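You operate a simulated robot arm through the tools that you are given. There is no shell and no other tool. Be economical: measure what you need, move in short steps, check, and stop when the job is done.

You run a simulated two-armed robot. Do the job below in one go: nothing can be reset, and whatever is moved stays where it is left.

JOB
Put the steel block with the green end on the worktop away on the top of the large grey steel plate. Open the brackets drawer of the tool chest, take the dark angle bracket from the inside of the brackets drawer of the tool chest and leave it on the small flat steel plate and shut the drawer again. Put the middle-sized dark steel block on the large steel plate. Pull the cloths drawer of the tool chest open. Do these in any order. Set down upright: dark angle bracket.

It is judged by the outcome, as a careful person would: the job done as asked, and still so three seconds after it is handed in. It fails if anything else is knocked over, pushed out of place, dropped, spilled or broken. Flat cloth is picked up by pressing the open fingertips on it (5 to 10 N) and closing them slowly along it; thin cloth reads only 2 to 8 mm in the jaws.

ROBOT AND FRAMES
Two 7-joint arms with two-finger parallel grippers on one trunk, on a base that drives. Base frame: it is fixed to the floor where the robot stands at the start and does not move with it; the origin is under the middle of the robot, x ahead of it, y to its left, z up. Readings come in m, rad, newtons and seconds.
The left shoulder is at the start at [0.05, 0.165, 1.03], the right one opposite. With the tool pointing down near the work surface each hand reaches from about 0.1 to 0.6 m from the robot's upright axis, wherever it stands, measured 20 degrees to its own side. Places, roughly: brackets drawer of the tool chest [0.5, -1.4, 0.5]; cloths drawer of the tool chest [0.5, -1.4, 0.2]; dark angle bracket (6x4x5 cm) [0.5, -1.3, 0.5]; large steel plate (9x9x2 cm) [0.5, -2.8, 0.9]; middle-sized dark steel block (7x4x3 cm) [-1, -0.2, 0.5]; small flat steel plate (10x8x1 cm) [0.5, 1.1, 1.4]; steel block with the green end (4x6x3 cm) [0.7, -0.1, 0.9]; top of the large grey steel plate [-2.1, -0.7, 0.9]. Payload 3.91 kg a hand.
The tool frame of a hand sits at the grasp point between the pads (the TCP): z along the fingers, y along the line on which they close. The tips reach 0.03 m beyond it. The gripper opens to 0.11 m. The fingers are 0.02 m wide and 0.01 m thick; the gripper's body (0.048 by 0.112 m) begins 0.055 m behind the TCP.
Orientation is told as [roll, pitch, yaw] about the base's x, y, z axes, in that order, counted from this pose: with the fingers straight down and closing along the base's y, the tool's x points along the base's -x, its y along +y and its z along -z.

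CONTROLS
- The arms move only by the tool send_rows. It takes "left_steps", "right_steps" or both (then of equal length, played together; a hand with none holds still); each is a list of rows, each an object (a shift or turn left out is 0, a gripper value left out holds the last) with "offset": the shift along the tool's x, y, z in m, a list of three; "rotation": the turn, a rotation vector about the tool's x, y, z in rad, a list of three; "fingers": the gripper command, from -1 (fully open) to 1 (shut), values between in proportion. In form: [{"offset": [dx, dy, dz], "rotation": [ax, ay, az], "fingers": fingers}, ...]. A call has 1 to 10 rows; each row shifts and turns the commanded pose from where the row before left it, along the tool's axes as they then stand. Each row takes 0.2 s and may step no farther than 0.05 m and 0.15 rad from the row before; otherwise, or with a gripper value out of range, the whole call is refused. Where a pose cannot be reached the arm comes as near as it can. A force on the tool above 40 N (or 10 N above the force at the start of the call, whichever is more), or a blocked arm, ends the call early, and 0.2 s more pass. Each finger travels about 0.045 m/s and halts on what it meets, pressing with about 41 N; the grip force reading is that of the motor and also rises with nothing between the fingers. The clock runs only during rows and for 0.2 s after the last one: add rows that do not move to give the fingers time. The reply holds the time, the measured pose of the TCP, the force on the tool along the base axes, the opening and the grip force, in the units named above and with some noise, with the torque about the TCP (base axes, N m) and any sound that the robot's microphone picked up.
- Cameras (640 x 400 px; columns grow to the right, rows downward): "scene" is now at [0.1184, -0.0164, 1.247]; the picture's right is [-0.22, -0.97, 0.00], its down [-0.19, 0.04, -0.98] and it looks along [0.96, -0.22, -0.20] (base axes); focal length 281 px, centre (320, 200). "left" rides on the left gripper at [0.072, -0.017, -0.103] in its tool frame; the picture's right is [0.23, 0.97, 0.00], its down [-0.76, 0.18, -0.62] and it looks along [-0.61, 0.14, 0.78] (tool axes); focal length 222 px, centre (320, 200). "right" rides on the right gripper at [0.072, 0.017, -0.103] in its tool frame; the picture's right is [-0.23, 0.97, 0.00], its down [-0.76, -0.18, -0.62] and it looks along [-0.61, -0.14, 0.78] (tool axes); focal length 222 px, centre (320, 200). There is no depth. A picture from a camera that has moved, and an enlarged one, comes with that camera's place and axes in the base frame and with its lens. The place of the scene camera against the robot may be out by one fixed shift of up to 0.012 m in any direction.
- grab_frame(camera): a new picture of that camera. No time passes.
- slide_trunk(by): slides the trunk up (or, below 0, down) by that many m; the arms and the scene camera ride with it, the base frame stays. It gives what a move gives, with no picture.
- base_move(legs): drives the robot by 1 to 6 legs, each [ahead, left, turn to the left] in m, m and rad, along the robot's own axes; the way and the turn of a leg run together, so that a leg with both is an arc; at most 1.5 m and 3.142 rad a leg. The arms and the cameras ride along, it lands a little off, and it stops where it bumps. It gives what a move gives.
- pan_tilt(pan, tilt): turns the head with the scene camera to pan (to the left, within 1.396 rad either way) and tilt (down, from -0.506 to 1.204), counted from straight ahead of the robot. It gives what a move gives.
- zoom(camera, box): a new picture of the part [left, top, right, bottom] of that camera's present view, enlarged. No time passes.
- close_job(): hands the job in; it is judged then, once.

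Go step by step. Nothing tells you exact positions but the pictures and the camera data: compare them with the known pose of the tool, close in by small moves and look again before you grip or let go. The budget is 165 turns and 138 pictures, counting those below and the enlarged ones. Unless the task says otherwise, let go and move clear before handing in, and close with one line.

The tools are called after "Emit:" as name(argument=value, ...) on one line, values as JSON. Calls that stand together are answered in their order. send_rows: Moves the arms, as the interface text tells. Its arguments: {"type":"object","properties":{"left_steps":{"type":"array","items":{"type":"object","properties":{"offset":{"type":"array","items":{"type":"number"}},"rotation":{"type":"array","items":{"type":"number"}},"fingers":{"type":"number"}}}},"right_steps":{"type":"array","items":{"type":"object","properties":{"offset":{"type":"array","items":{"type":"number"}},"rotation":{"type":"array","items":{"type":"number"}},"fingers":{"type":"number"}}}}},"required":[]} The other tools are called the same way: slide_trunk (by) slides the trunk up or down; base_move (legs) drives the base; pan_tilt (pan, tilt) turns the head that bears the scene camera; grab_frame (camera) takes a picture; zoom (camera, box) takes an enlarged picture of a part of a camera's view; close_job () hands the job in.

At the start:

```text
clock: 0.0
left_tool_pos: [0.4599, 0.1407, 1.1172]
left_orientation: [0.0, 0.0, 0.0]
left_contact_force: [-1.3, 0.1, 0.7]
left_moment: [0.0, -0.03, 0.0]
left_opening: 0.1101
left_grip_force: 0.2
right_tool_pos: [0.3159, -0.1567, 1.1711]
right_orientation: [0.0, 0.0, 0.0]
right_contact_force: [0.3, -0.6, -0.3]
right_moment: [-0.01, 0.0, 0.0]
right_opening: 0.1102
right_grip_force: 0.1
trunk travel left (down, up): [-0.25, 0.253]
robot x, y, heading: [0.0003, -0.0037, 0.005]
head pan, tilt: [-0.223, 0.199]
```

scene: 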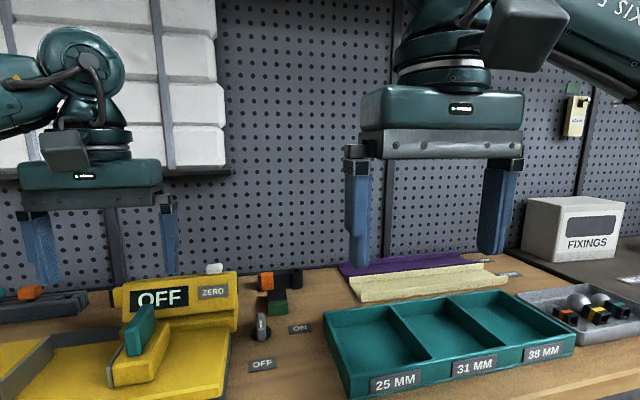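
right: 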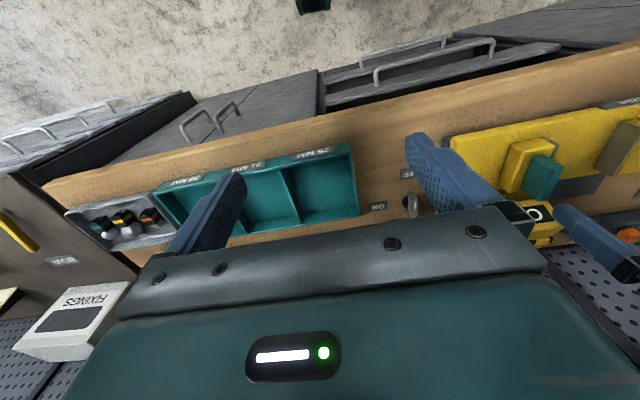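
left: 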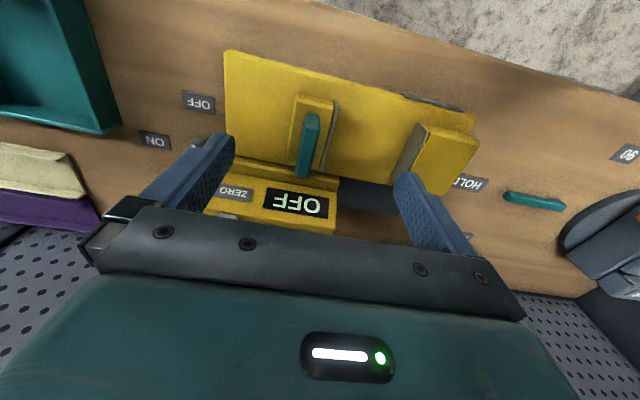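

I see the worktop ahead with a yellow scale, a teal tray and a small block stack near [0.7,-0.1]. I will look around first, starting with the worktop and the right side.

Emit:
zoom(camera="scene", box=[200, 240, 360, 340])

Emit:
pan_tilt(pan=-1.2, tilt=0.4)

Emit:
grab_frame(camera="scene")

Emit:
pan_tilt(pan=1.2, tilt=0.2)

Emit:
grab_frame(camera="scene")

```text
4.00 times, centred on (280, 290) of scene
camera zoom: at [0.1184, -0.0164, 1.247], right [-0.22, -0.97, 0.0], down [-0.19, 0.04, -0.98], along [0.96, -0.22, -0.2], focal length 1126 px, centre (480, -160)
```

zoom: 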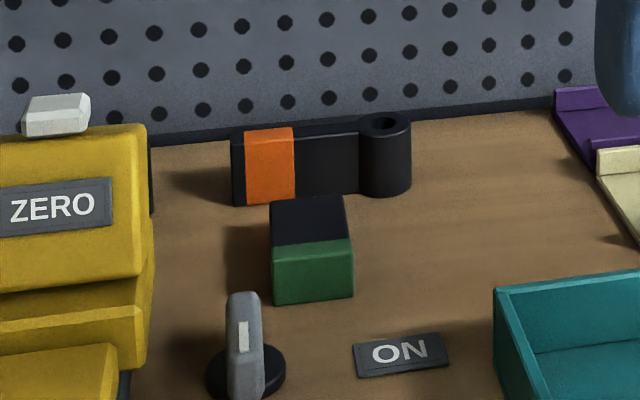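

```text
clock: 1.2
left_tool_pos: [0.4592, 0.1399, 1.1184]
left_orientation: [-0.001, -0.001, 0.001]
left_contact_force: [-0.6, 0.0, -0.3]
left_moment: [-0.03, -0.02, 0.02]
left_opening: 0.1099
left_grip_force: 0.0
right_tool_pos: [0.3156, -0.1574, 1.1714]
right_orientation: [-0.001, -0.001, -0.001]
right_contact_force: [0.5, -0.5, -0.5]
right_moment: [0.0, 0.01, -0.02]
right_opening: 0.1099
right_grip_force: 0.0
trunk travel left (down, up): [-0.25, 0.253]
robot x, y, heading: [-0.0015, 0.0009, 0.002]
head pan, tilt: [-1.201, 0.4]
```

```text
133 pictures are left
camera scene: at [0.0612, -0.082, 1.2283], right [-0.93, -0.36, 0.0], down [-0.14, 0.36, -0.92], along [0.33, -0.86, -0.39], focal length 281 px, centre (320, 200)
```

scene: 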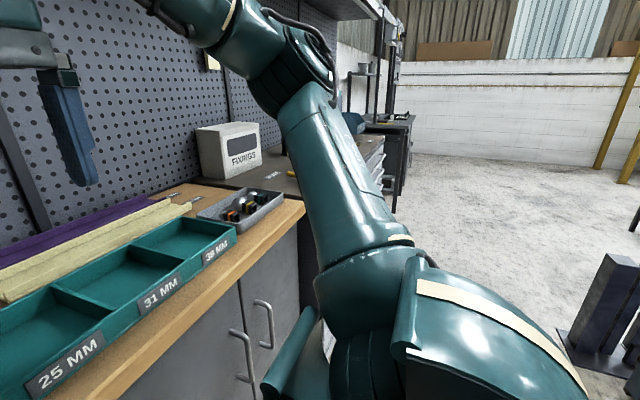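

```text
clock: 3.5
left_tool_pos: [0.4601, 0.1405, 1.1184]
left_orientation: [0.0, -0.001, 0.0]
left_contact_force: [0.6, -0.3, 0.4]
left_moment: [0.01, 0.04, -0.01]
left_opening: 0.1097
left_grip_force: 0.1
right_tool_pos: [0.3152, -0.1573, 1.1718]
right_orientation: [-0.001, -0.002, 0.001]
right_contact_force: [-0.7, 0.3, 0.1]
right_moment: [0.0, -0.01, -0.02]
right_opening: 0.11
right_grip_force: 0.0
trunk travel left (down, up): [-0.25, 0.253]
robot x, y, heading: [-0.0019, 0.0027, 0.004]
head pan, tilt: [1.201, 0.201]
```

```text
132 pictures are left
camera scene: at [0.0613, 0.0912, 1.2469], right [0.93, -0.36, 0.0], down [-0.07, -0.19, -0.98], along [0.35, 0.91, -0.2], focal length 281 px, centre (320, 200)
```

scene: 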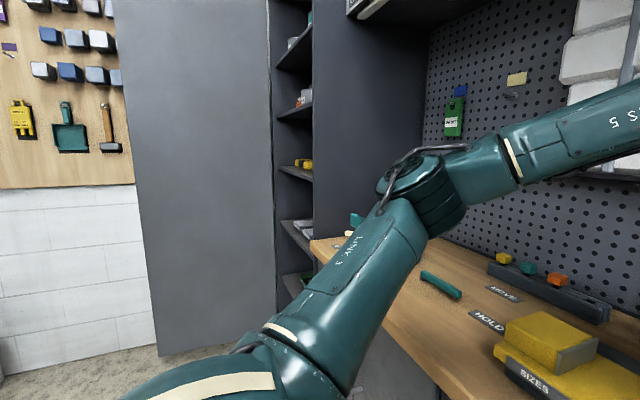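

The green-ended block is about at [0.65, -0.05], with a switch knob just in front of it and an orange block behind. I drive a little forward and left so that the right hand can reach, and look again.

Emit:
base_move(legs=[[0.08, 0.1, 0]])

Emit:
pan_tilt(pan=0, tilt=0.5)

Emit:
grab_frame(camera="scene")

Emit:
grab_frame(camera="right")

```text
clock: 4.7
left_tool_pos: [0.5225, 0.2213, 1.1166]
left_orientation: [-0.001, 0.001, -0.006]
left_contact_force: [-0.2, 0.2, 0.4]
left_moment: [0.01, 0.03, -0.01]
left_opening: 0.11
left_grip_force: 0.1
right_tool_pos: [0.3759, -0.075, 1.172]
right_orientation: [0.0, 0.002, -0.012]
right_contact_force: [0.7, 0.0, -0.3]
right_moment: [0.0, 0.01, 0.01]
right_opening: 0.11
right_grip_force: 0.0
trunk travel left (down, up): [-0.25, 0.253]
robot x, y, heading: [0.0603, 0.0812, -0.01]
head pan, tilt: [1.201, 0.201]
stopped in leg 1: the robot was blocked; the commanded pose is now the measured one
```

```text
clock: 6.1
left_tool_pos: [0.5223, 0.2219, 1.1172]
left_orientation: [0.0, 0.003, -0.007]
left_contact_force: [-0.3, 0.2, 0.7]
left_moment: [-0.06, 0.0, -0.02]
left_opening: 0.1102
left_grip_force: 0.0
right_tool_pos: [0.3766, -0.0759, 1.1711]
right_orientation: [0.003, 0.002, -0.011]
right_contact_force: [-0.2, -0.2, -0.6]
right_moment: [-0.03, 0.01, -0.01]
right_opening: 0.11
right_grip_force: 0.1
trunk travel left (down, up): [-0.25, 0.253]
robot x, y, heading: [0.0615, 0.0861, -0.008]
head pan, tilt: [0.0, 0.499]
```

```text
131 pictures are left
camera scene: at [0.1803, 0.0882, 1.2192], right [-0.01, -1.0, 0.0], down [-0.48, 0.0, -0.88], along [0.88, -0.01, -0.48], focal length 281 px, centre (320, 200)
```

scene: 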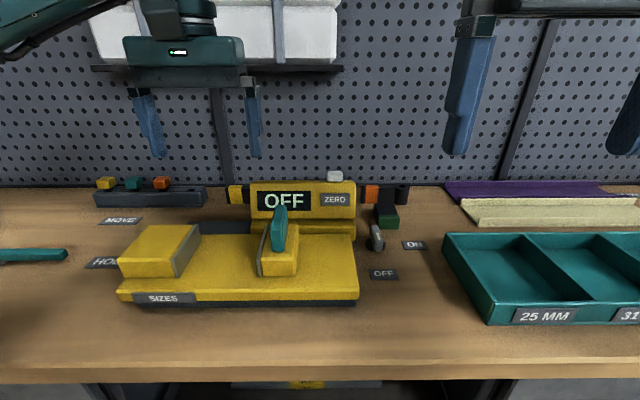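

```text
130 pictures are left
camera right: at [0.3046, -0.0578, 1.2759], right [0.24, 0.97, 0.0], down [0.76, -0.19, 0.62], along [0.6, -0.15, -0.78], focal length 222 px, centre (320, 200)
```

right: 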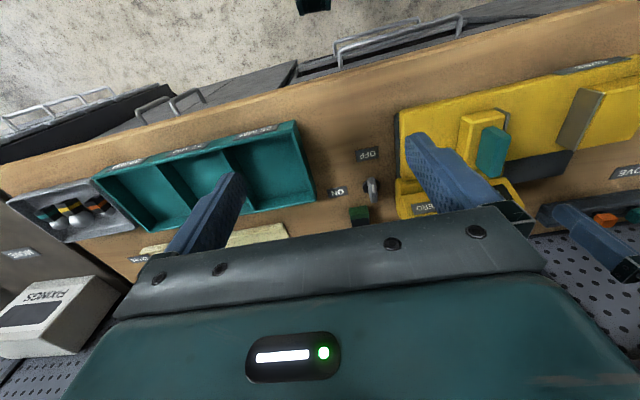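

Emit:
zoom(camera="scene", box=[340, 170, 436, 230])

Emit:
zoom(camera="right", box=[300, 140, 460, 240])

```text
6.67 times, centred on (388, 200) of scene
camera zoom: at [0.1803, 0.0882, 1.2192], right [-0.01, -1.0, 0.0], down [-0.48, 0.0, -0.88], along [0.88, -0.01, -0.48], focal length 1876 px, centre (-133, 200)
```

zoom: 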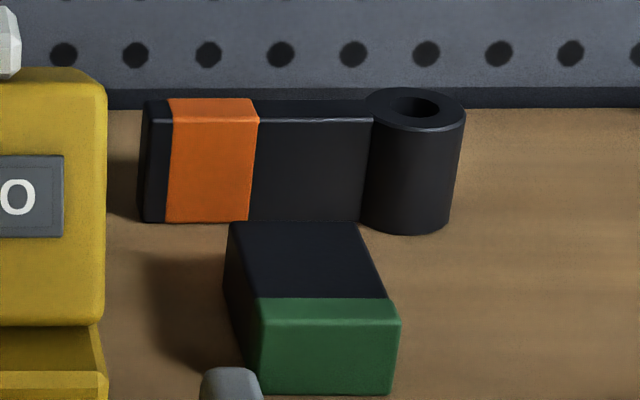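

```text
4.00 times, centred on (380, 190) of right
camera zoom: at [0.3046, -0.0578, 1.2759], right [0.24, 0.97, 0.0], down [0.76, -0.19, 0.62], along [0.6, -0.15, -0.78], focal length 888 px, centre (80, 240)
```

zoom: 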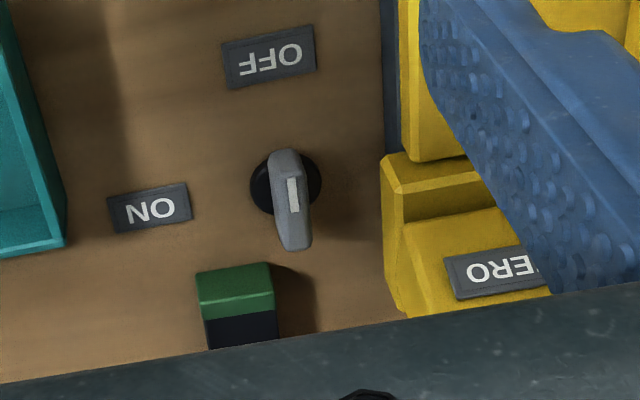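

The block's centre comes out about [0.645, -0.054], top z ≈ 0.94. I move the right hand above it with the fingers part closed to clear the scale.

Emit:
send_rows(right_steps=[{"offset": [-0.045, 0.004, 0], "fingers": -0.3}, {"offset": [-0.045, 0.004, 0]}, {"offset": [-0.045, 0.004, 0]}, {"offset": [-0.045, 0.004, 0.02]}, {"offset": [-0.045, 0.004, 0.03]}, {"offset": [-0.044, 0.0, 0.03]}, {"offset": [0, 0, 0.03]}])

Emit:
grab_frame(camera="right")

Emit:
grab_frame(camera="scene")

```text
refused: row 5 steps farther than a row can; nothing moved
```

```text
127 pictures are left
camera right: at [0.3046, -0.0578, 1.2759], right [0.24, 0.97, 0.0], down [0.76, -0.19, 0.62], along [0.6, -0.15, -0.78], focal length 222 px, centre (320, 200)
```

right: 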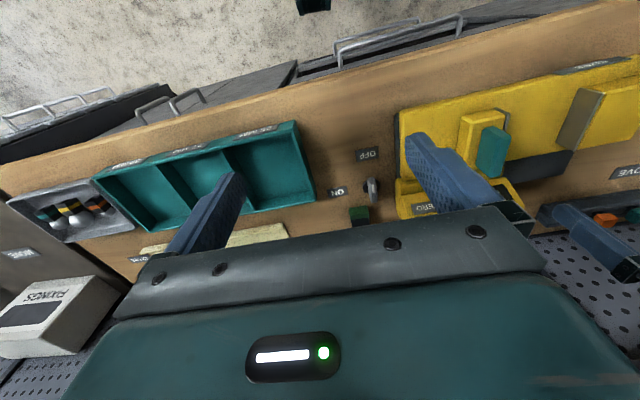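

```text
126 pictures are left
camera scene: at [0.1803, 0.0882, 1.2192], right [-0.01, -1.0, 0.0], down [-0.48, 0.0, -0.88], along [0.88, -0.01, -0.48], focal length 281 px, centre (320, 200)
```

scene: 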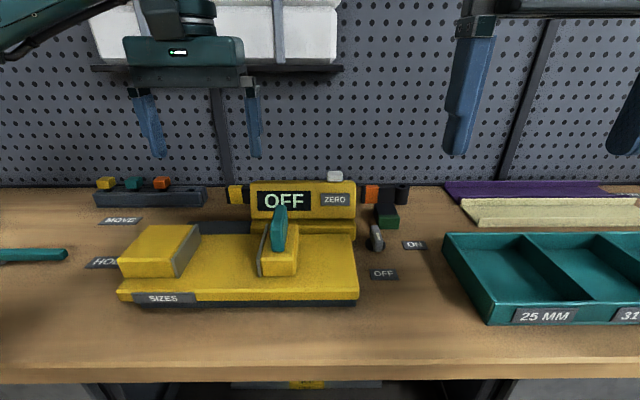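

A row was too long; I resend with smaller steps.

Emit:
send_rows(right_steps=[{"offset": [-0.045, 0.004, 0], "fingers": -0.3}, {"offset": [-0.045, 0.004, 0]}, {"offset": [-0.045, 0.004, 0]}, {"offset": [-0.045, 0.004, 0.015]}, {"offset": [-0.045, 0.004, 0.015]}, {"offset": [-0.044, 0.0, 0.015]}, {"offset": [0, 0, 0.03]}])

Emit:
grab_frame(camera="right")

Emit:
zoom(camera="scene", box=[290, 90, 482, 210])

```text
clock: 7.7
left_tool_pos: [0.5247, 0.221, 1.1172]
left_orientation: [0.0, 0.004, -0.009]
left_contact_force: [-0.2, 1.0, -1.0]
left_moment: [-0.01, 0.0, 0.03]
left_opening: 0.11
left_grip_force: 0.1
right_tool_pos: [0.6363, -0.0582, 1.0977]
right_orientation: [-0.002, 0.003, -0.011]
right_contact_force: [-0.3, 1.0, 0.4]
right_moment: [0.03, 0.03, -0.03]
right_opening: 0.0717
right_grip_force: 0.1
right hand out of reach, approached as far as the arm can: row 6
trunk travel left (down, up): [-0.25, 0.253]
robot x, y, heading: [0.0623, 0.0866, -0.011]
head pan, tilt: [0.0, 0.499]
```

```text
125 pictures are left
camera right: at [0.564, -0.041, 1.2027], right [0.24, 0.97, 0.0], down [0.76, -0.18, 0.62], along [0.6, -0.15, -0.78], focal length 222 px, centre (320, 200)
```

right: 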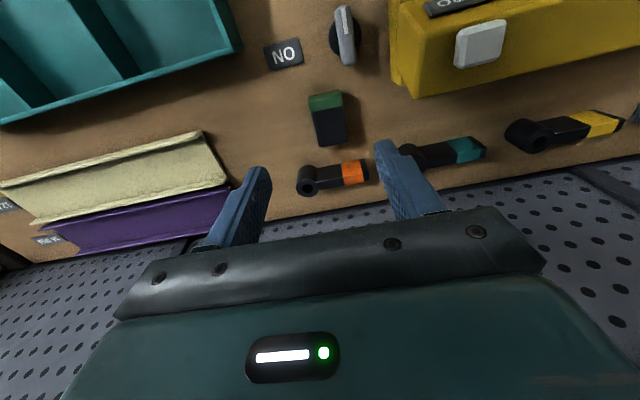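

```text
3.33 times, centred on (386, 150) of scene
camera zoom: at [0.1808, 0.0881, 1.2191], right [-0.01, -1.0, 0.0], down [-0.48, 0.0, -0.88], along [0.88, -0.01, -0.48], focal length 938 px, centre (100, 367)
```

zoom: 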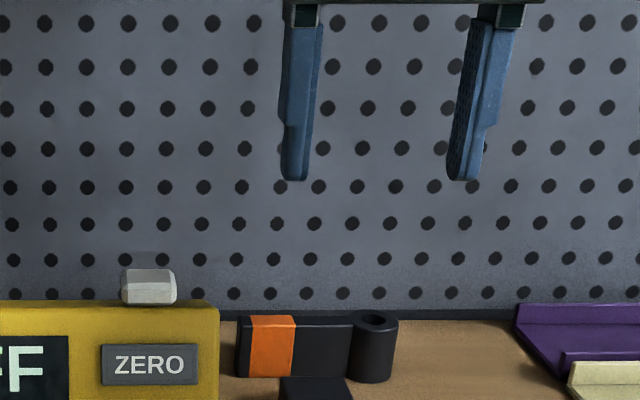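

Emit:
send_rows(right_steps=[{"offset": [0, 0.003, 0.04]}, {"offset": [-0.006, 0, 0.04]}, {"offset": [-0.006, 0, 0.04]}, {"offset": [0, 0, 0.015]}])

Emit:
grab_frame(camera="right")

Emit:
zoom(camera="scene", box=[290, 130, 482, 250])

```text
clock: 8.7
left_tool_pos: [0.5228, 0.2215, 1.1158]
left_orientation: [0.0, 0.003, -0.006]
left_contact_force: [0.4, 0.2, -0.4]
left_moment: [0.0, 0.0, -0.02]
left_opening: 0.1101
left_grip_force: 0.0
right_tool_pos: [0.6456, -0.0553, 0.9624]
right_orientation: [0.0, 0.002, -0.012]
right_contact_force: [-0.6, 0.4, 0.1]
right_moment: [-0.02, -0.02, -0.01]
right_opening: 0.0717
right_grip_force: 0.1
trunk travel left (down, up): [-0.25, 0.253]
robot x, y, heading: [0.0622, 0.0859, -0.01]
head pan, tilt: [0.0, 0.499]
```

```text
123 pictures are left
camera right: at [0.5735, -0.0382, 1.0669], right [0.24, 0.97, 0.0], down [0.76, -0.19, 0.62], along [0.6, -0.15, -0.78], focal length 222 px, centre (320, 200)
```

right: 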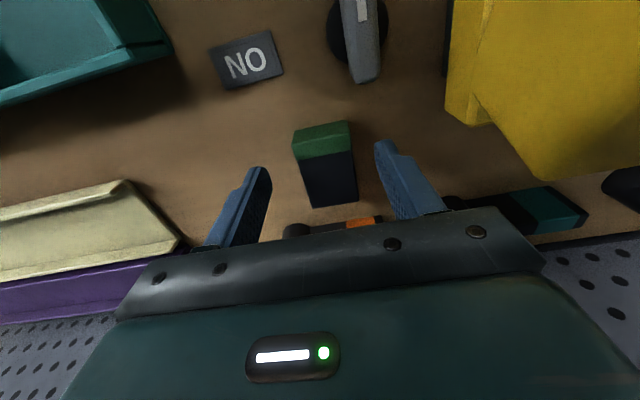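

```text
3.33 times, centred on (386, 190) of scene
camera zoom: at [0.1805, 0.0881, 1.2192], right [-0.01, -1.0, 0.0], down [-0.48, 0.0, -0.88], along [0.88, -0.01, -0.48], focal length 938 px, centre (100, 233)
```

zoom: 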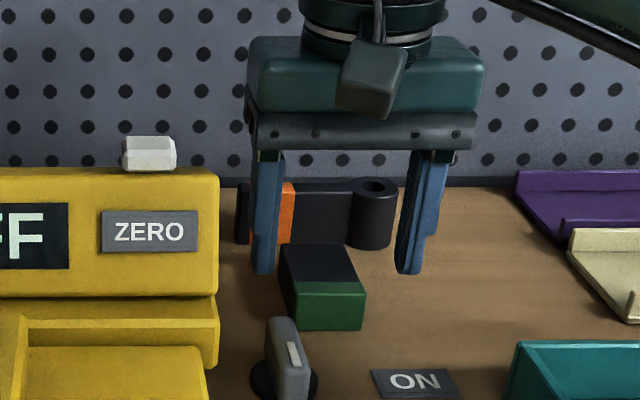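

Emit:
send_rows(right_steps=[{"offset": [0, 0.002, 0.008]}, {"offset": [0, 0, 0.006]}, {"offset": [0, 0, 0.002]}])

Emit:
grab_frame(camera="right")

Emit:
zoom(camera="scene", box=[340, 170, 436, 230])

```text
clock: 9.5
left_tool_pos: [0.5227, 0.2216, 1.1166]
left_orientation: [-0.002, 0.004, -0.007]
left_contact_force: [-0.5, 0.4, 0.9]
left_moment: [0.0, -0.02, 0.01]
left_opening: 0.11
left_grip_force: 0.1
right_tool_pos: [0.6451, -0.0536, 0.9485]
right_orientation: [0.0, 0.001, -0.009]
right_contact_force: [0.5, 0.5, 0.7]
right_moment: [0.0, 0.04, 0.02]
right_opening: 0.0717
right_grip_force: 0.1
trunk travel left (down, up): [-0.25, 0.253]
robot x, y, heading: [0.0612, 0.0858, -0.012]
head pan, tilt: [0.0, 0.499]
```

```text
121 pictures are left
camera right: at [0.574, -0.0361, 1.0525], right [0.24, 0.97, 0.0], down [0.76, -0.19, 0.62], along [0.6, -0.15, -0.78], focal length 222 px, centre (320, 200)
```

right: 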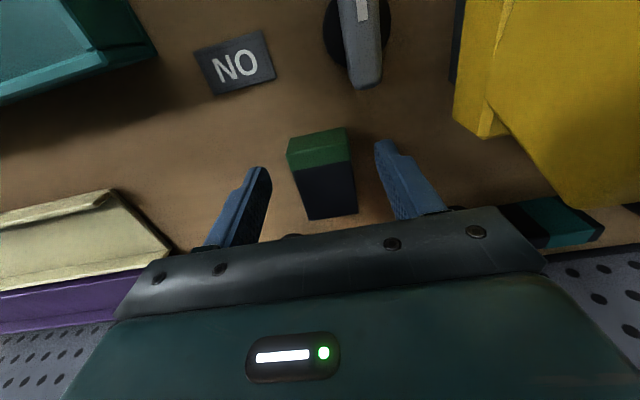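

```text
6.67 times, centred on (388, 200) of scene
camera zoom: at [0.1803, 0.0881, 1.2192], right [-0.01, -1.0, 0.0], down [-0.48, 0.0, -0.88], along [0.88, -0.01, -0.48], focal length 1876 px, centre (-133, 200)
```

zoom: 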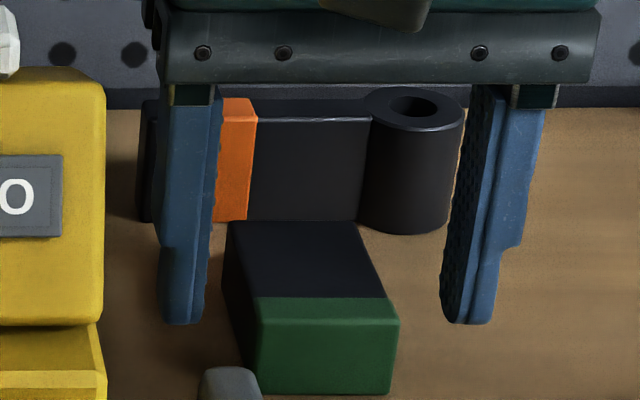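

Emit:
send_rows(right_steps=[{"offset": [0, 0, 0.001], "fingers": 0.2}, {"fingers": 0.6}, {"fingers": 1}, {"fingers": 1}])

Emit:
grab_frame(camera="right")

```text
clock: 10.5
left_tool_pos: [0.523, 0.2222, 1.1164]
left_orientation: [0.001, 0.002, -0.007]
left_contact_force: [0.7, 0.2, 0.1]
left_moment: [0.01, -0.02, -0.01]
left_opening: 0.11
left_grip_force: 0.1
right_tool_pos: [0.6454, -0.053, 0.9469]
right_orientation: [-0.001, 0.003, -0.011]
right_contact_force: [0.2, 2.7, 1.2]
right_moment: [0.2, 0.03, 0.04]
right_opening: 0.0397
right_grip_force: 41.1
trunk travel left (down, up): [-0.25, 0.253]
robot x, y, heading: [0.0633, 0.0837, -0.011]
head pan, tilt: [0.0, 0.499]
```

```text
119 pictures are left
camera right: at [0.5739, -0.0359, 1.0521], right [0.24, 0.97, 0.0], down [0.76, -0.19, 0.62], along [0.6, -0.15, -0.78], focal length 222 px, centre (320, 200)
```

right: 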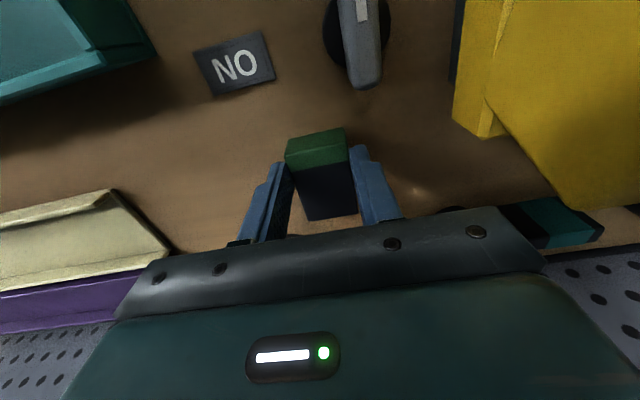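

Block gripped. Lift straight up, then draw both hands in for driving.

Emit:
send_rows(right_steps=[{"offset": [0, 0, -0.03]}, {"offset": [0, 0, -0.045]}, {"offset": [0, 0, -0.045]}, {"offset": [0, 0, -0.045]}, {"offset": [0.045, 0, -0.015]}, {"offset": [0.045, 0, 0]}, {"offset": [0.045, 0, 0]}, {"offset": [0.045, 0, 0]}, {"offset": [0.045, 0, 0]}, {"offset": [0.045, 0, 0]}], left_steps=[{}, {}, {}, {}, {"offset": [0.045, 0, -0.015]}, {"offset": [0.045, 0, 0]}, {"offset": [0.045, 0, 0]}, {"offset": [0.045, 0, 0]}, {}, {}])

Emit:
grab_frame(camera="right")

```text
clock: 12.7
left_tool_pos: [0.3432, 0.2229, 1.1328]
left_orientation: [0.001, 0.004, -0.008]
left_contact_force: [0.1, -0.7, 0.5]
left_moment: [0.03, 0.01, -0.01]
left_opening: 0.1099
left_grip_force: 0.0
right_tool_pos: [0.3778, -0.0534, 1.1305]
right_orientation: [0.0, 0.002, -0.013]
right_contact_force: [0.0, 0.5, -4.9]
right_moment: [-0.01, 0.09, 0.02]
right_opening: 0.0397
right_grip_force: 41.3
trunk travel left (down, up): [-0.25, 0.253]
robot x, y, heading: [0.0614, 0.0856, -0.01]
head pan, tilt: [0.0, 0.499]
```

```text
118 pictures are left
camera right: at [0.3046, -0.036, 1.2352], right [0.24, 0.97, 0.0], down [0.76, -0.19, 0.62], along [0.6, -0.15, -0.78], focal length 222 px, centre (320, 200)
```

right: 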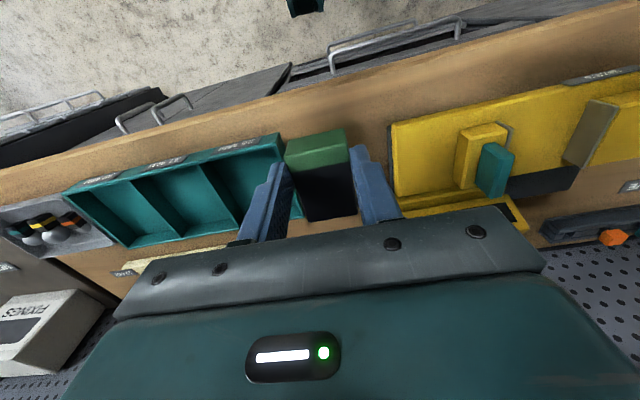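

Emit:
base_move(legs=[[-0.25, 0, 0], [0, 0, 1.57]])

Emit:
pan_tilt(pan=0.9, tilt=0.4)

Emit:
grab_frame(camera="scene")

Emit:
pan_tilt(pan=0, tilt=0.2)

Emit:
grab_frame(camera="scene")

```text
clock: 18.3
left_tool_pos: [-0.3203, 0.3718, 1.1332]
left_orientation: [0.001, 0.004, 1.559]
left_contact_force: [0.9, -0.5, -0.3]
left_moment: [-0.01, 0.04, 0.02]
left_opening: 0.1102
left_grip_force: 0.1
right_tool_pos: [-0.0448, 0.4028, 1.1289]
right_orientation: [-0.001, 0.003, 1.555]
right_contact_force: [-0.1, 0.0, -4.7]
right_moment: [-0.08, -0.03, -0.02]
right_opening: 0.0399
right_grip_force: 40.7
trunk travel left (down, up): [-0.25, 0.253]
robot x, y, heading: [-0.1796, 0.0886, 1.554]
head pan, tilt: [0.0, 0.499]
```

```text
clock: 19.5
left_tool_pos: [-0.3213, 0.3707, 1.1327]
left_orientation: [0.0, 0.004, 1.558]
left_contact_force: [0.1, 0.2, 0.3]
left_moment: [0.01, 0.0, 0.04]
left_opening: 0.11
left_grip_force: 0.2
right_tool_pos: [-0.0434, 0.4021, 1.1308]
right_orientation: [-0.001, 0.004, 1.555]
right_contact_force: [0.1, 0.1, -4.0]
right_moment: [-0.1, 0.0, 0.03]
right_opening: 0.0397
right_grip_force: 41.1
trunk travel left (down, up): [-0.25, 0.253]
robot x, y, heading: [-0.1841, 0.0919, 1.556]
head pan, tilt: [0.901, 0.4]
```

```text
117 pictures are left
camera scene: at [-0.2571, 0.1804, 1.2283], right [0.63, 0.77, 0.0], down [0.3, -0.25, -0.92], along [-0.71, 0.58, -0.39], focal length 281 px, centre (320, 200)
```

scene: 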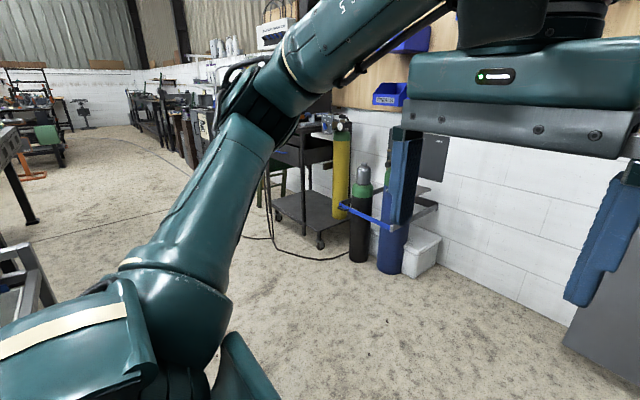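

```text
clock: 20.7
left_tool_pos: [-0.3219, 0.3717, 1.1336]
left_orientation: [-0.001, 0.003, 1.561]
left_contact_force: [0.6, -0.5, 0.4]
left_moment: [0.01, -0.03, 0.03]
left_opening: 0.1101
left_grip_force: 0.1
right_tool_pos: [-0.0442, 0.4012, 1.1306]
right_orientation: [-0.001, 0.005, 1.555]
right_contact_force: [0.7, -0.1, -4.5]
right_moment: [-0.1, 0.0, -0.02]
right_opening: 0.0398
right_grip_force: 40.9
trunk travel left (down, up): [-0.25, 0.253]
robot x, y, heading: [-0.1839, 0.0844, 1.557]
head pan, tilt: [0.0, 0.201]
```

```text
116 pictures are left
camera scene: at [-0.1841, 0.2149, 1.2468], right [1.0, -0.01, 0.0], down [0.0, -0.2, -0.98], along [0.01, 0.98, -0.2], focal length 281 px, centre (320, 200)
```

scene: 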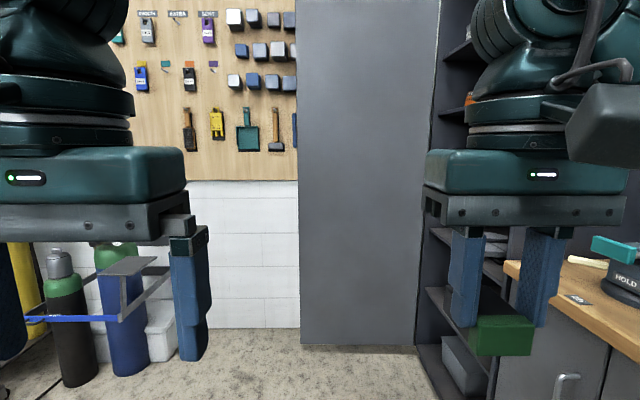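

Emit:
base_move(legs=[[0, 0, 1.4]])

Emit:
pan_tilt(pan=0.15, tilt=0.35)

Emit:
grab_frame(camera="scene")

```text
clock: 24.6
left_tool_pos: [-0.4843, -0.0022, 1.133]
left_orientation: [0.0, 0.003, 2.972]
left_contact_force: [-0.1, -0.8, 1.1]
left_moment: [0.0, 0.01, 0.01]
left_opening: 0.1103
left_grip_force: 0.2
right_tool_pos: [-0.4725, 0.2739, 1.1288]
right_orientation: [-0.001, 0.004, 2.968]
right_contact_force: [1.3, -0.7, -5.0]
right_moment: [0.0, -0.06, 0.0]
right_opening: 0.04
right_grip_force: 41.1
trunk travel left (down, up): [-0.25, 0.253]
robot x, y, heading: [-0.1856, 0.0919, 2.967]
head pan, tilt: [0.0, 0.201]
```

```text
clock: 25.3
left_tool_pos: [-0.4853, -0.0034, 1.1327]
left_orientation: [-0.001, 0.004, 2.973]
left_contact_force: [0.0, -0.2, 1.0]
left_moment: [0.01, 0.0, 0.04]
left_opening: 0.11
left_grip_force: 0.2
right_tool_pos: [-0.4727, 0.2758, 1.1304]
right_orientation: [0.0, 0.004, 2.968]
right_contact_force: [0.3, -0.2, -4.9]
right_moment: [-0.01, -0.11, -0.03]
right_opening: 0.0394
right_grip_force: 41.2
trunk travel left (down, up): [-0.25, 0.253]
robot x, y, heading: [-0.1809, 0.0909, 2.967]
head pan, tilt: [0.15, 0.351]
```

```text
115 pictures are left
camera scene: at [-0.3082, 0.0995, 1.2329], right [0.02, 1.0, 0.0], down [0.34, -0.01, -0.94], along [-0.94, 0.02, -0.34], focal length 281 px, centre (320, 200)
```

scene: 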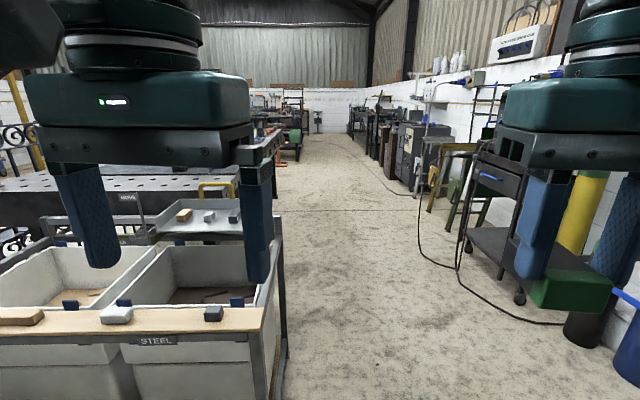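

I see a bin rack on the left with small blocks on its front rail, and a welding table farther on. I zoom in on both.

Emit:
zoom(camera="scene", box=[0, 270, 290, 400])

Emit:
zoom(camera="scene", box=[0, 120, 290, 260])

```text
2.21 times, centred on (145, 335) of scene
camera zoom: at [-0.3082, 0.0995, 1.2329], right [0.02, 1.0, 0.0], down [0.34, -0.01, -0.94], along [-0.94, 0.02, -0.34], focal length 621 px, centre (706, -98)
```

zoom: 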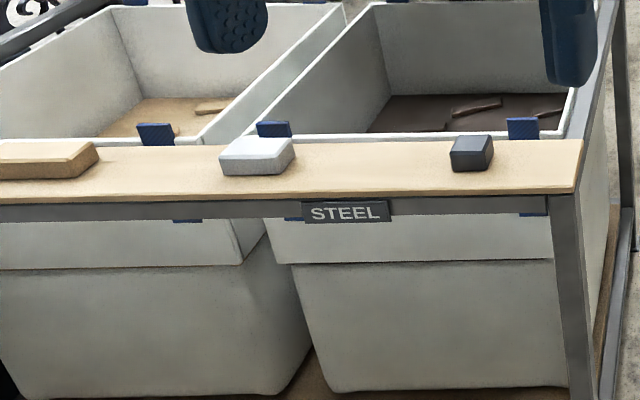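

```text
2.21 times, centred on (145, 190) of scene
camera zoom: at [-0.3082, 0.0995, 1.2329], right [0.02, 1.0, 0.0], down [0.34, -0.01, -0.94], along [-0.94, 0.02, -0.34], focal length 621 px, centre (706, 222)
```

zoom: 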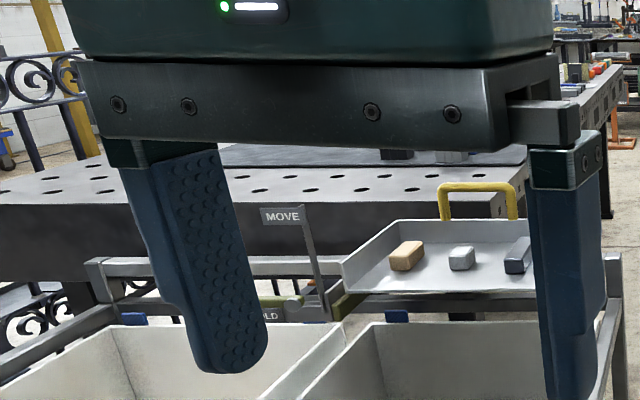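

The rail's dark block is about [-1.1,-0.25]. I first take the green block to the welding table: strafe away from the rack, drive along the aisle and turn toward the table.

Emit:
base_move(legs=[[0, -0.3, 0], [1.5, 0, 0.17], [0.15, 0, 0], [0, 0, 1.57]])

Emit:
pan_tilt(pan=0, tilt=0.5)

Emit:
grab_frame(camera="scene")

```text
clock: 39.2
left_tool_pos: [-1.6441, 0.2262, 1.1324]
left_orientation: [-0.001, 0.004, -1.559]
left_contact_force: [0.3, -0.1, -1.0]
left_moment: [-0.04, 0.02, 0.0]
left_opening: 0.1101
left_grip_force: 0.0
right_tool_pos: [-1.9194, 0.1873, 1.1306]
right_orientation: [0.0, 0.003, -1.562]
right_contact_force: [-0.7, 0.3, -4.5]
right_moment: [0.1, 0.0, 0.02]
right_opening: 0.0396
right_grip_force: 41.0
trunk travel left (down, up): [-0.25, 0.253]
robot x, y, heading: [-1.7878, 0.5083, -1.563]
head pan, tilt: [0.15, 0.351]
```

```text
clock: 40.0
left_tool_pos: [-1.6439, 0.2261, 1.1332]
left_orientation: [-0.001, 0.004, -1.558]
left_contact_force: [0.6, 0.7, -0.2]
left_moment: [0.0, 0.0, 0.02]
left_opening: 0.1101
left_grip_force: 0.0
right_tool_pos: [-1.9187, 0.187, 1.1295]
right_orientation: [0.002, 0.002, -1.561]
right_contact_force: [-0.3, -0.4, -4.8]
right_moment: [0.07, 0.01, -0.05]
right_opening: 0.0396
right_grip_force: 40.9
trunk travel left (down, up): [-0.25, 0.253]
robot x, y, heading: [-1.7867, 0.5063, -1.563]
head pan, tilt: [0.0, 0.499]
```

```text
112 pictures are left
camera scene: at [-1.7878, 0.3896, 1.2192], right [-1.0, -0.01, 0.0], down [0.0, 0.48, -0.88], along [0.01, -0.88, -0.48], focal length 281 px, centre (320, 200)
```

scene: 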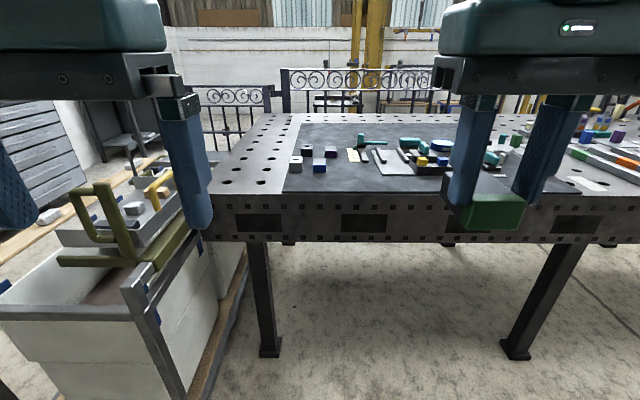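

Emit:
zoom(camera="scene", box=[270, 110, 480, 210])

Emit:
grab_frame(camera="right")

Emit:
zoom(camera="scene", box=[480, 80, 640, 210])

```text
3.05 times, centred on (375, 160) of scene
camera zoom: at [-1.7878, 0.3896, 1.2192], right [-1.0, -0.01, 0.0], down [0.0, 0.48, -0.88], along [0.01, -0.88, -0.48], focal length 858 px, centre (152, 322)
```

zoom: 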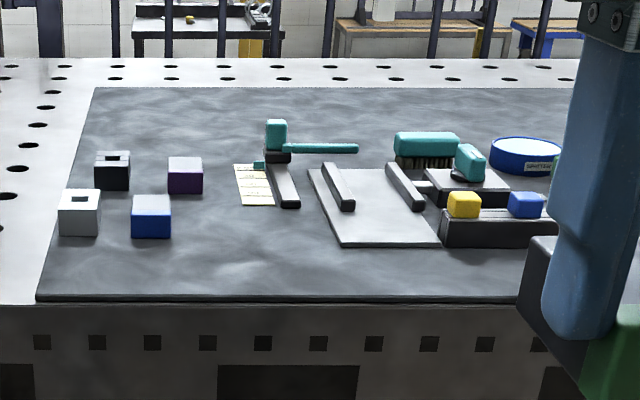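

```text
110 pictures are left
camera right: at [-1.9022, 0.2597, 1.2349], right [0.98, -0.22, 0.0], down [-0.17, -0.77, 0.62], along [-0.14, -0.61, -0.78], focal length 222 px, centre (320, 200)
```

right: 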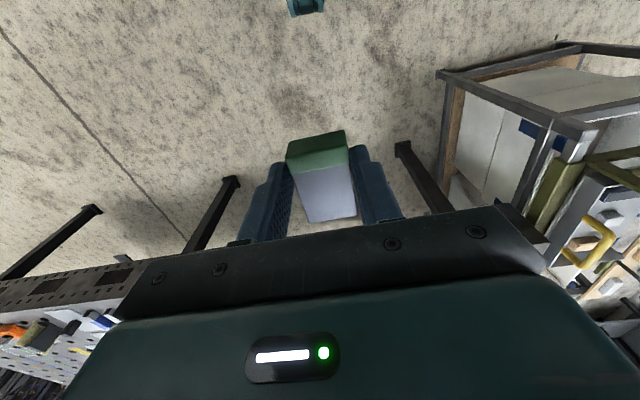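

```text
3.08 times, centred on (560, 145) of scene
camera zoom: at [-1.7878, 0.3896, 1.2192], right [-1.0, -0.01, 0.0], down [0.0, 0.48, -0.88], along [0.01, -0.88, -0.48], focal length 866 px, centre (-418, 369)
```

zoom: 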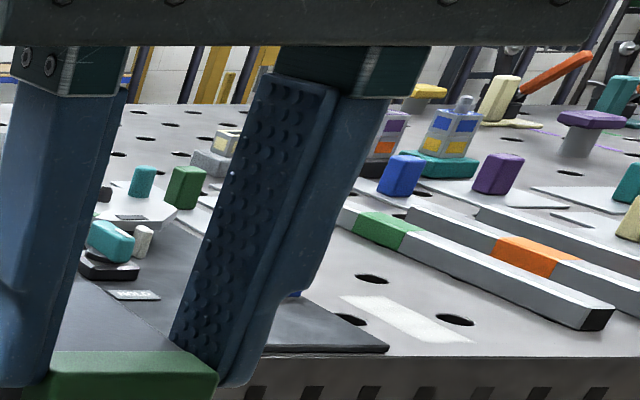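

The "large grey steel plate" at [-2.1,-0.7] must be the big dark sheet on the welding table. Its front area near [-1.87,-0.33] is free. I drive closer.

Emit:
base_move(legs=[[0.33, 0, 0]])

Emit:
grab_frame(camera="scene")

Emit:
grab_frame(camera="right")

```text
clock: 42.1
left_tool_pos: [-1.6412, -0.1045, 1.1329]
left_orientation: [0.0, 0.004, -1.56]
left_contact_force: [1.1, -0.2, 0.6]
left_moment: [-0.02, -0.03, 0.01]
left_opening: 0.1099
left_grip_force: 0.1
right_tool_pos: [-1.916, -0.1427, 1.1302]
right_orientation: [-0.001, 0.005, -1.563]
right_contact_force: [-0.2, -1.1, -4.5]
right_moment: [0.08, 0.01, -0.04]
right_opening: 0.0399
right_grip_force: 40.6
trunk travel left (down, up): [-0.25, 0.253]
robot x, y, heading: [-1.7821, 0.1751, -1.564]
head pan, tilt: [0.0, 0.499]
```

```text
108 pictures are left
camera scene: at [-1.7851, 0.0592, 1.2191], right [-1.0, -0.01, 0.0], down [0.0, 0.48, -0.88], along [0.01, -0.88, -0.48], focal length 281 px, centre (320, 200)
```

scene: 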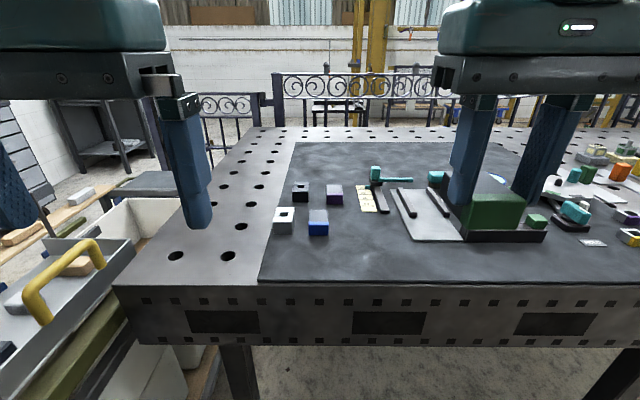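

```text
107 pictures are left
camera right: at [-1.8997, -0.0706, 1.2349], right [0.98, -0.22, 0.0], down [-0.17, -0.77, 0.62], along [-0.14, -0.61, -0.78], focal length 222 px, centre (320, 200)
```

right: 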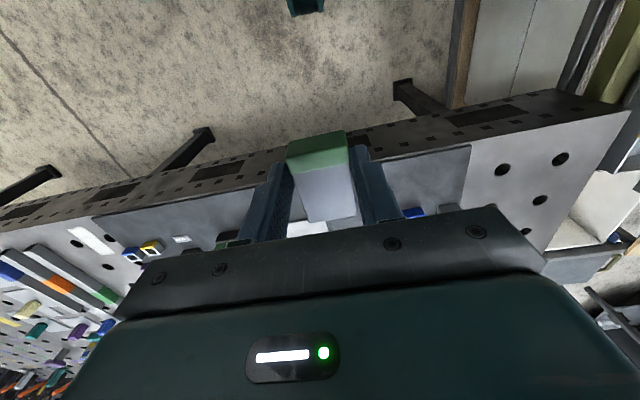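

Emit:
send_rows(right_steps=[{"offset": [-0.045, 0.007, 0]}, {"offset": [-0.045, 0.007, 0]}, {"offset": [-0.045, 0.007, 0]}, {"offset": [-0.045, 0.007, 0]}, {"offset": [-0.045, 0.007, 0]}, {"offset": [-0.007, 0, 0.045]}, {"offset": [0, 0, 0.045]}, {"offset": [0, 0, 0.045]}, {"offset": [0, 0, 0.045]}])

Emit:
grab_frame(camera="right")

Emit:
grab_frame(camera="scene")

```text
clock: 44.1
left_tool_pos: [-1.6416, -0.1041, 1.1334]
left_orientation: [-0.001, 0.003, -1.56]
left_contact_force: [0.2, -0.1, -1.0]
left_moment: [0.03, 0.0, -0.02]
left_opening: 0.1098
left_grip_force: 0.1
right_tool_pos: [-1.8806, -0.3771, 0.9473]
right_orientation: [0.0, 0.005, -1.564]
right_contact_force: [0.0, 0.0, -4.8]
right_moment: [0.08, -0.01, -0.01]
right_opening: 0.0395
right_grip_force: 41.1
trunk travel left (down, up): [-0.25, 0.253]
robot x, y, heading: [-1.7852, 0.1773, -1.562]
head pan, tilt: [0.0, 0.499]
```

```text
106 pictures are left
camera right: at [-1.8636, -0.305, 1.0528], right [0.98, -0.22, 0.0], down [-0.17, -0.76, 0.62], along [-0.14, -0.61, -0.78], focal length 222 px, centre (320, 200)
```

right: 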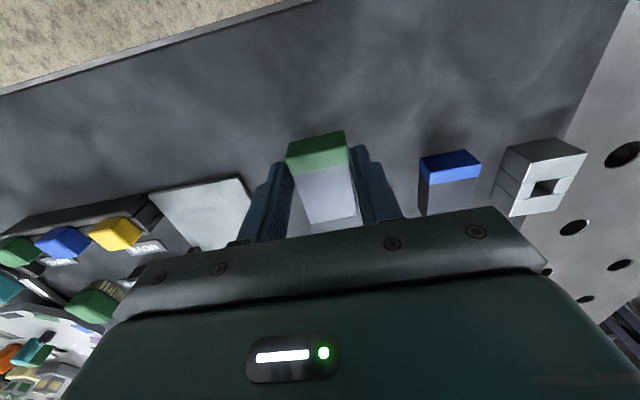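

```text
105 pictures are left
camera scene: at [-1.7852, 0.059, 1.2191], right [-1.0, -0.01, 0.0], down [0.0, 0.48, -0.88], along [0.01, -0.88, -0.48], focal length 281 px, centre (320, 200)
```

scene: 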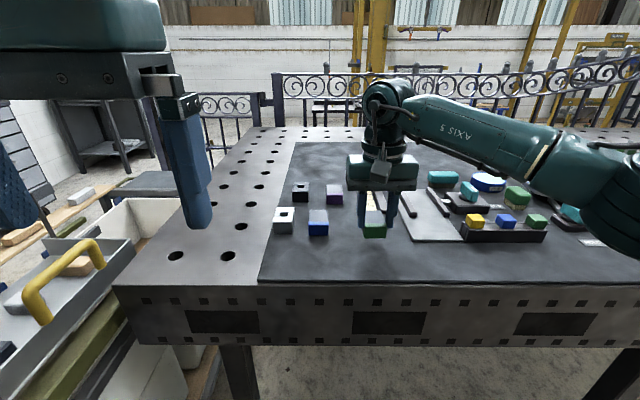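

Emit:
send_rows(right_steps=[{"offset": [0, 0, 0.01]}, {"offset": [0, 0, 0.01]}, {"offset": [0, 0, 0.005]}, {"offset": [0, 0, 0.004]}])

Emit:
zoom(camera="scene", box=[325, 190, 421, 250])

```text
clock: 45.1
left_tool_pos: [-1.6399, -0.1028, 1.133]
left_orientation: [-0.001, 0.002, -1.563]
left_contact_force: [0.4, -0.4, 0.2]
left_moment: [-0.01, 0.0, 0.0]
left_opening: 0.11
left_grip_force: 0.1
right_tool_pos: [-1.8807, -0.3749, 0.9196]
right_orientation: [-0.001, 0.004, -1.564]
right_contact_force: [-0.3, 0.7, -4.4]
right_moment: [0.07, 0.02, 0.01]
right_opening: 0.0399
right_grip_force: 41.3
trunk travel left (down, up): [-0.25, 0.253]
robot x, y, heading: [-1.7864, 0.1763, -1.563]
head pan, tilt: [0.0, 0.499]
```

```text
6.67 times, centred on (373, 220) of scene
camera zoom: at [-1.7851, 0.0593, 1.2191], right [-1.0, -0.01, 0.0], down [0.0, 0.48, -0.88], along [0.01, -0.88, -0.48], focal length 1876 px, centre (-33, 67)
```

zoom: 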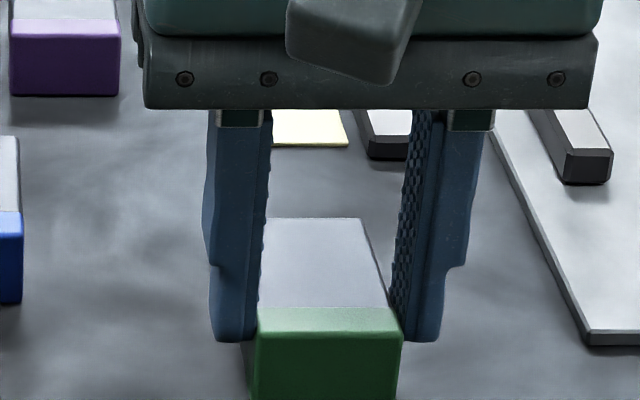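

Still in the air (force unchanged); I go down in 2 mm steps until the load is taken.

Emit:
send_rows(right_steps=[{"offset": [0, 0, 0.002]}, {"offset": [0, 0, 0.002]}, {"offset": [0, 0, 0.002]}])

```text
clock: 45.9
left_tool_pos: [-1.6405, -0.103, 1.1327]
left_orientation: [0.0, 0.003, -1.56]
left_contact_force: [0.4, -0.6, 0.3]
left_moment: [0.04, 0.05, -0.05]
left_opening: 0.1101
left_grip_force: 0.0
right_tool_pos: [-1.8811, -0.3735, 0.916]
right_orientation: [0.001, 0.001, -1.563]
right_contact_force: [-1.5, 0.0, -0.8]
right_moment: [-0.13, 0.03, -0.02]
right_opening: 0.0394
right_grip_force: 40.8
trunk travel left (down, up): [-0.25, 0.253]
robot x, y, heading: [-1.7876, 0.1775, -1.56]
head pan, tilt: [0.0, 0.499]
```

Emit:
send_rows(right_steps=[{"offset": [0, 0, 0.001]}, {"fingers": 0.2}, {"fingers": -0.1}, {"fingers": -0.2}, {"offset": [0, 0, -0.02]}, {"offset": [0, 0, -0.045]}, {"offset": [0, 0, -0.045]}])

Emit:
grab_frame(camera="right")

```text
clock: 47.5
left_tool_pos: [-1.6408, -0.1029, 1.1323]
left_orientation: [-0.001, 0.002, -1.56]
left_contact_force: [0.0, 0.4, 0.9]
left_moment: [0.01, -0.01, 0.02]
left_opening: 0.1102
left_grip_force: 0.0
right_tool_pos: [-1.8799, -0.3736, 1.0253]
right_orientation: [-0.002, 0.002, -1.564]
right_contact_force: [0.0, 0.0, 0.4]
right_moment: [0.01, 0.02, -0.01]
right_opening: 0.066
right_grip_force: 0.0
trunk travel left (down, up): [-0.25, 0.253]
robot x, y, heading: [-1.7859, 0.1747, -1.562]
head pan, tilt: [0.0, 0.499]
```

```text
103 pictures are left
camera right: at [-1.8634, -0.3018, 1.1296], right [0.98, -0.22, 0.0], down [-0.17, -0.76, 0.62], along [-0.14, -0.61, -0.78], focal length 222 px, centre (320, 200)
```

right: 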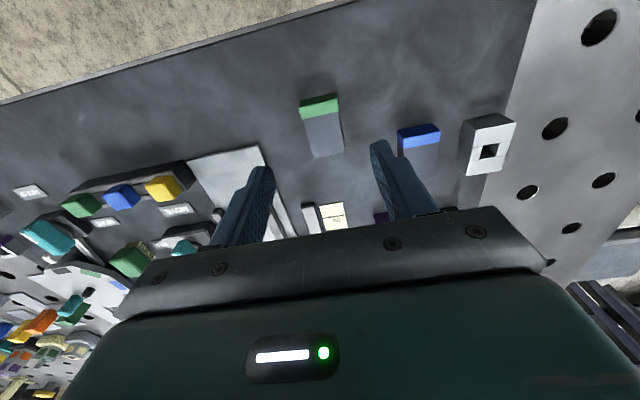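

The block is set down on the plate. Now I retract and go round to the front of the bin rack for the dark block.

Emit:
send_rows(right_steps=[{"offset": [0, 0, -0.045]}, {"offset": [0, 0, -0.045]}, {"offset": [0.045, -0.01, 0]}, {"offset": [0.045, -0.01, 0]}, {"offset": [0.045, -0.01, 0]}, {"offset": [0.045, 0, 0]}, {"offset": [0.045, 0, 0]}, {"offset": [0.02, 0, 0]}])

Emit:
base_move(legs=[[-0.35, 0, 0], [0, 0, -1.57], [-1.15, 0, 0], [0, 0.5, 0]])

Emit:
pan_tilt(pan=0.3, tilt=0.7)

Emit:
grab_frame(camera="scene")

Emit:
grab_frame(camera="left")

```text
clock: 49.3
left_tool_pos: [-1.641, -0.1042, 1.1325]
left_orientation: [0.002, 0.002, -1.561]
left_contact_force: [0.7, 0.3, 0.0]
left_moment: [0.0, 0.0, -0.01]
left_opening: 0.11
left_grip_force: 0.0
right_tool_pos: [-1.9109, -0.1278, 1.1155]
right_orientation: [-0.002, 0.001, -1.562]
right_contact_force: [-0.6, 0.3, 0.4]
right_moment: [-0.01, 0.01, 0.0]
right_opening: 0.0659
right_grip_force: 0.1
trunk travel left (down, up): [-0.25, 0.253]
robot x, y, heading: [-1.7844, 0.1764, -1.558]
head pan, tilt: [0.0, 0.499]
```

```text
clock: 62.7
left_tool_pos: [-0.9256, 0.0453, 1.1325]
left_orientation: [0.0, 0.004, 3.133]
left_contact_force: [0.0, 0.0, -0.4]
left_moment: [0.0, -0.05, 0.01]
left_opening: 0.1099
left_grip_force: 0.0
right_tool_pos: [-0.944, 0.3135, 1.114]
right_orientation: [-0.003, 0.001, 3.133]
right_contact_force: [-0.3, 0.0, -0.2]
right_moment: [-0.02, 0.04, 0.0]
right_opening: 0.0659
right_grip_force: 0.1
trunk travel left (down, up): [-0.25, 0.253]
robot x, y, heading: [-0.6456, 0.184, 3.13]
head pan, tilt: [0.0, 0.499]
stopped in leg 4: the robot was blocked; the commanded pose is now the measured one
```

```text
clock: 63.5
left_tool_pos: [-0.9257, 0.0418, 1.1329]
left_orientation: [-0.001, 0.004, 3.135]
left_contact_force: [0.1, -0.5, 1.3]
left_moment: [0.01, -0.03, 0.0]
left_opening: 0.1103
left_grip_force: 0.0
right_tool_pos: [-0.9441, 0.3145, 1.1148]
right_orientation: [0.0, 0.001, 3.131]
right_contact_force: [0.2, 0.0, -0.5]
right_moment: [-0.03, -0.01, 0.03]
right_opening: 0.0659
right_grip_force: 0.0
trunk travel left (down, up): [-0.25, 0.253]
robot x, y, heading: [-0.6435, 0.181, 3.128]
head pan, tilt: [0.3, 0.7]
```

```text
102 pictures are left
camera scene: at [-0.7556, 0.1626, 1.2015], right [-0.28, 0.96, 0.0], down [0.62, 0.18, -0.77], along [-0.73, -0.22, -0.64], focal length 281 px, centre (320, 200)
```

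scene: 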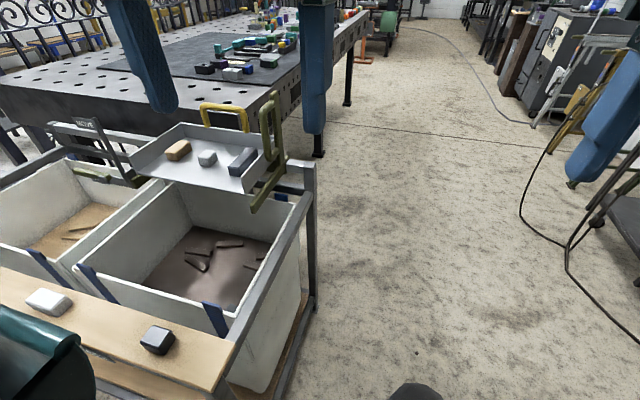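

```text
101 pictures are left
camera left: at [-0.8532, 0.0599, 1.2346], right [0.22, -0.98, 0.0], down [-0.77, -0.17, 0.62], along [-0.6, -0.14, -0.78], focal length 222 px, centre (320, 200)
```

left: 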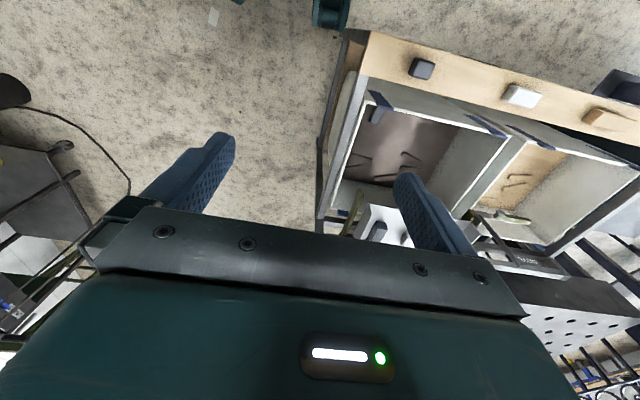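

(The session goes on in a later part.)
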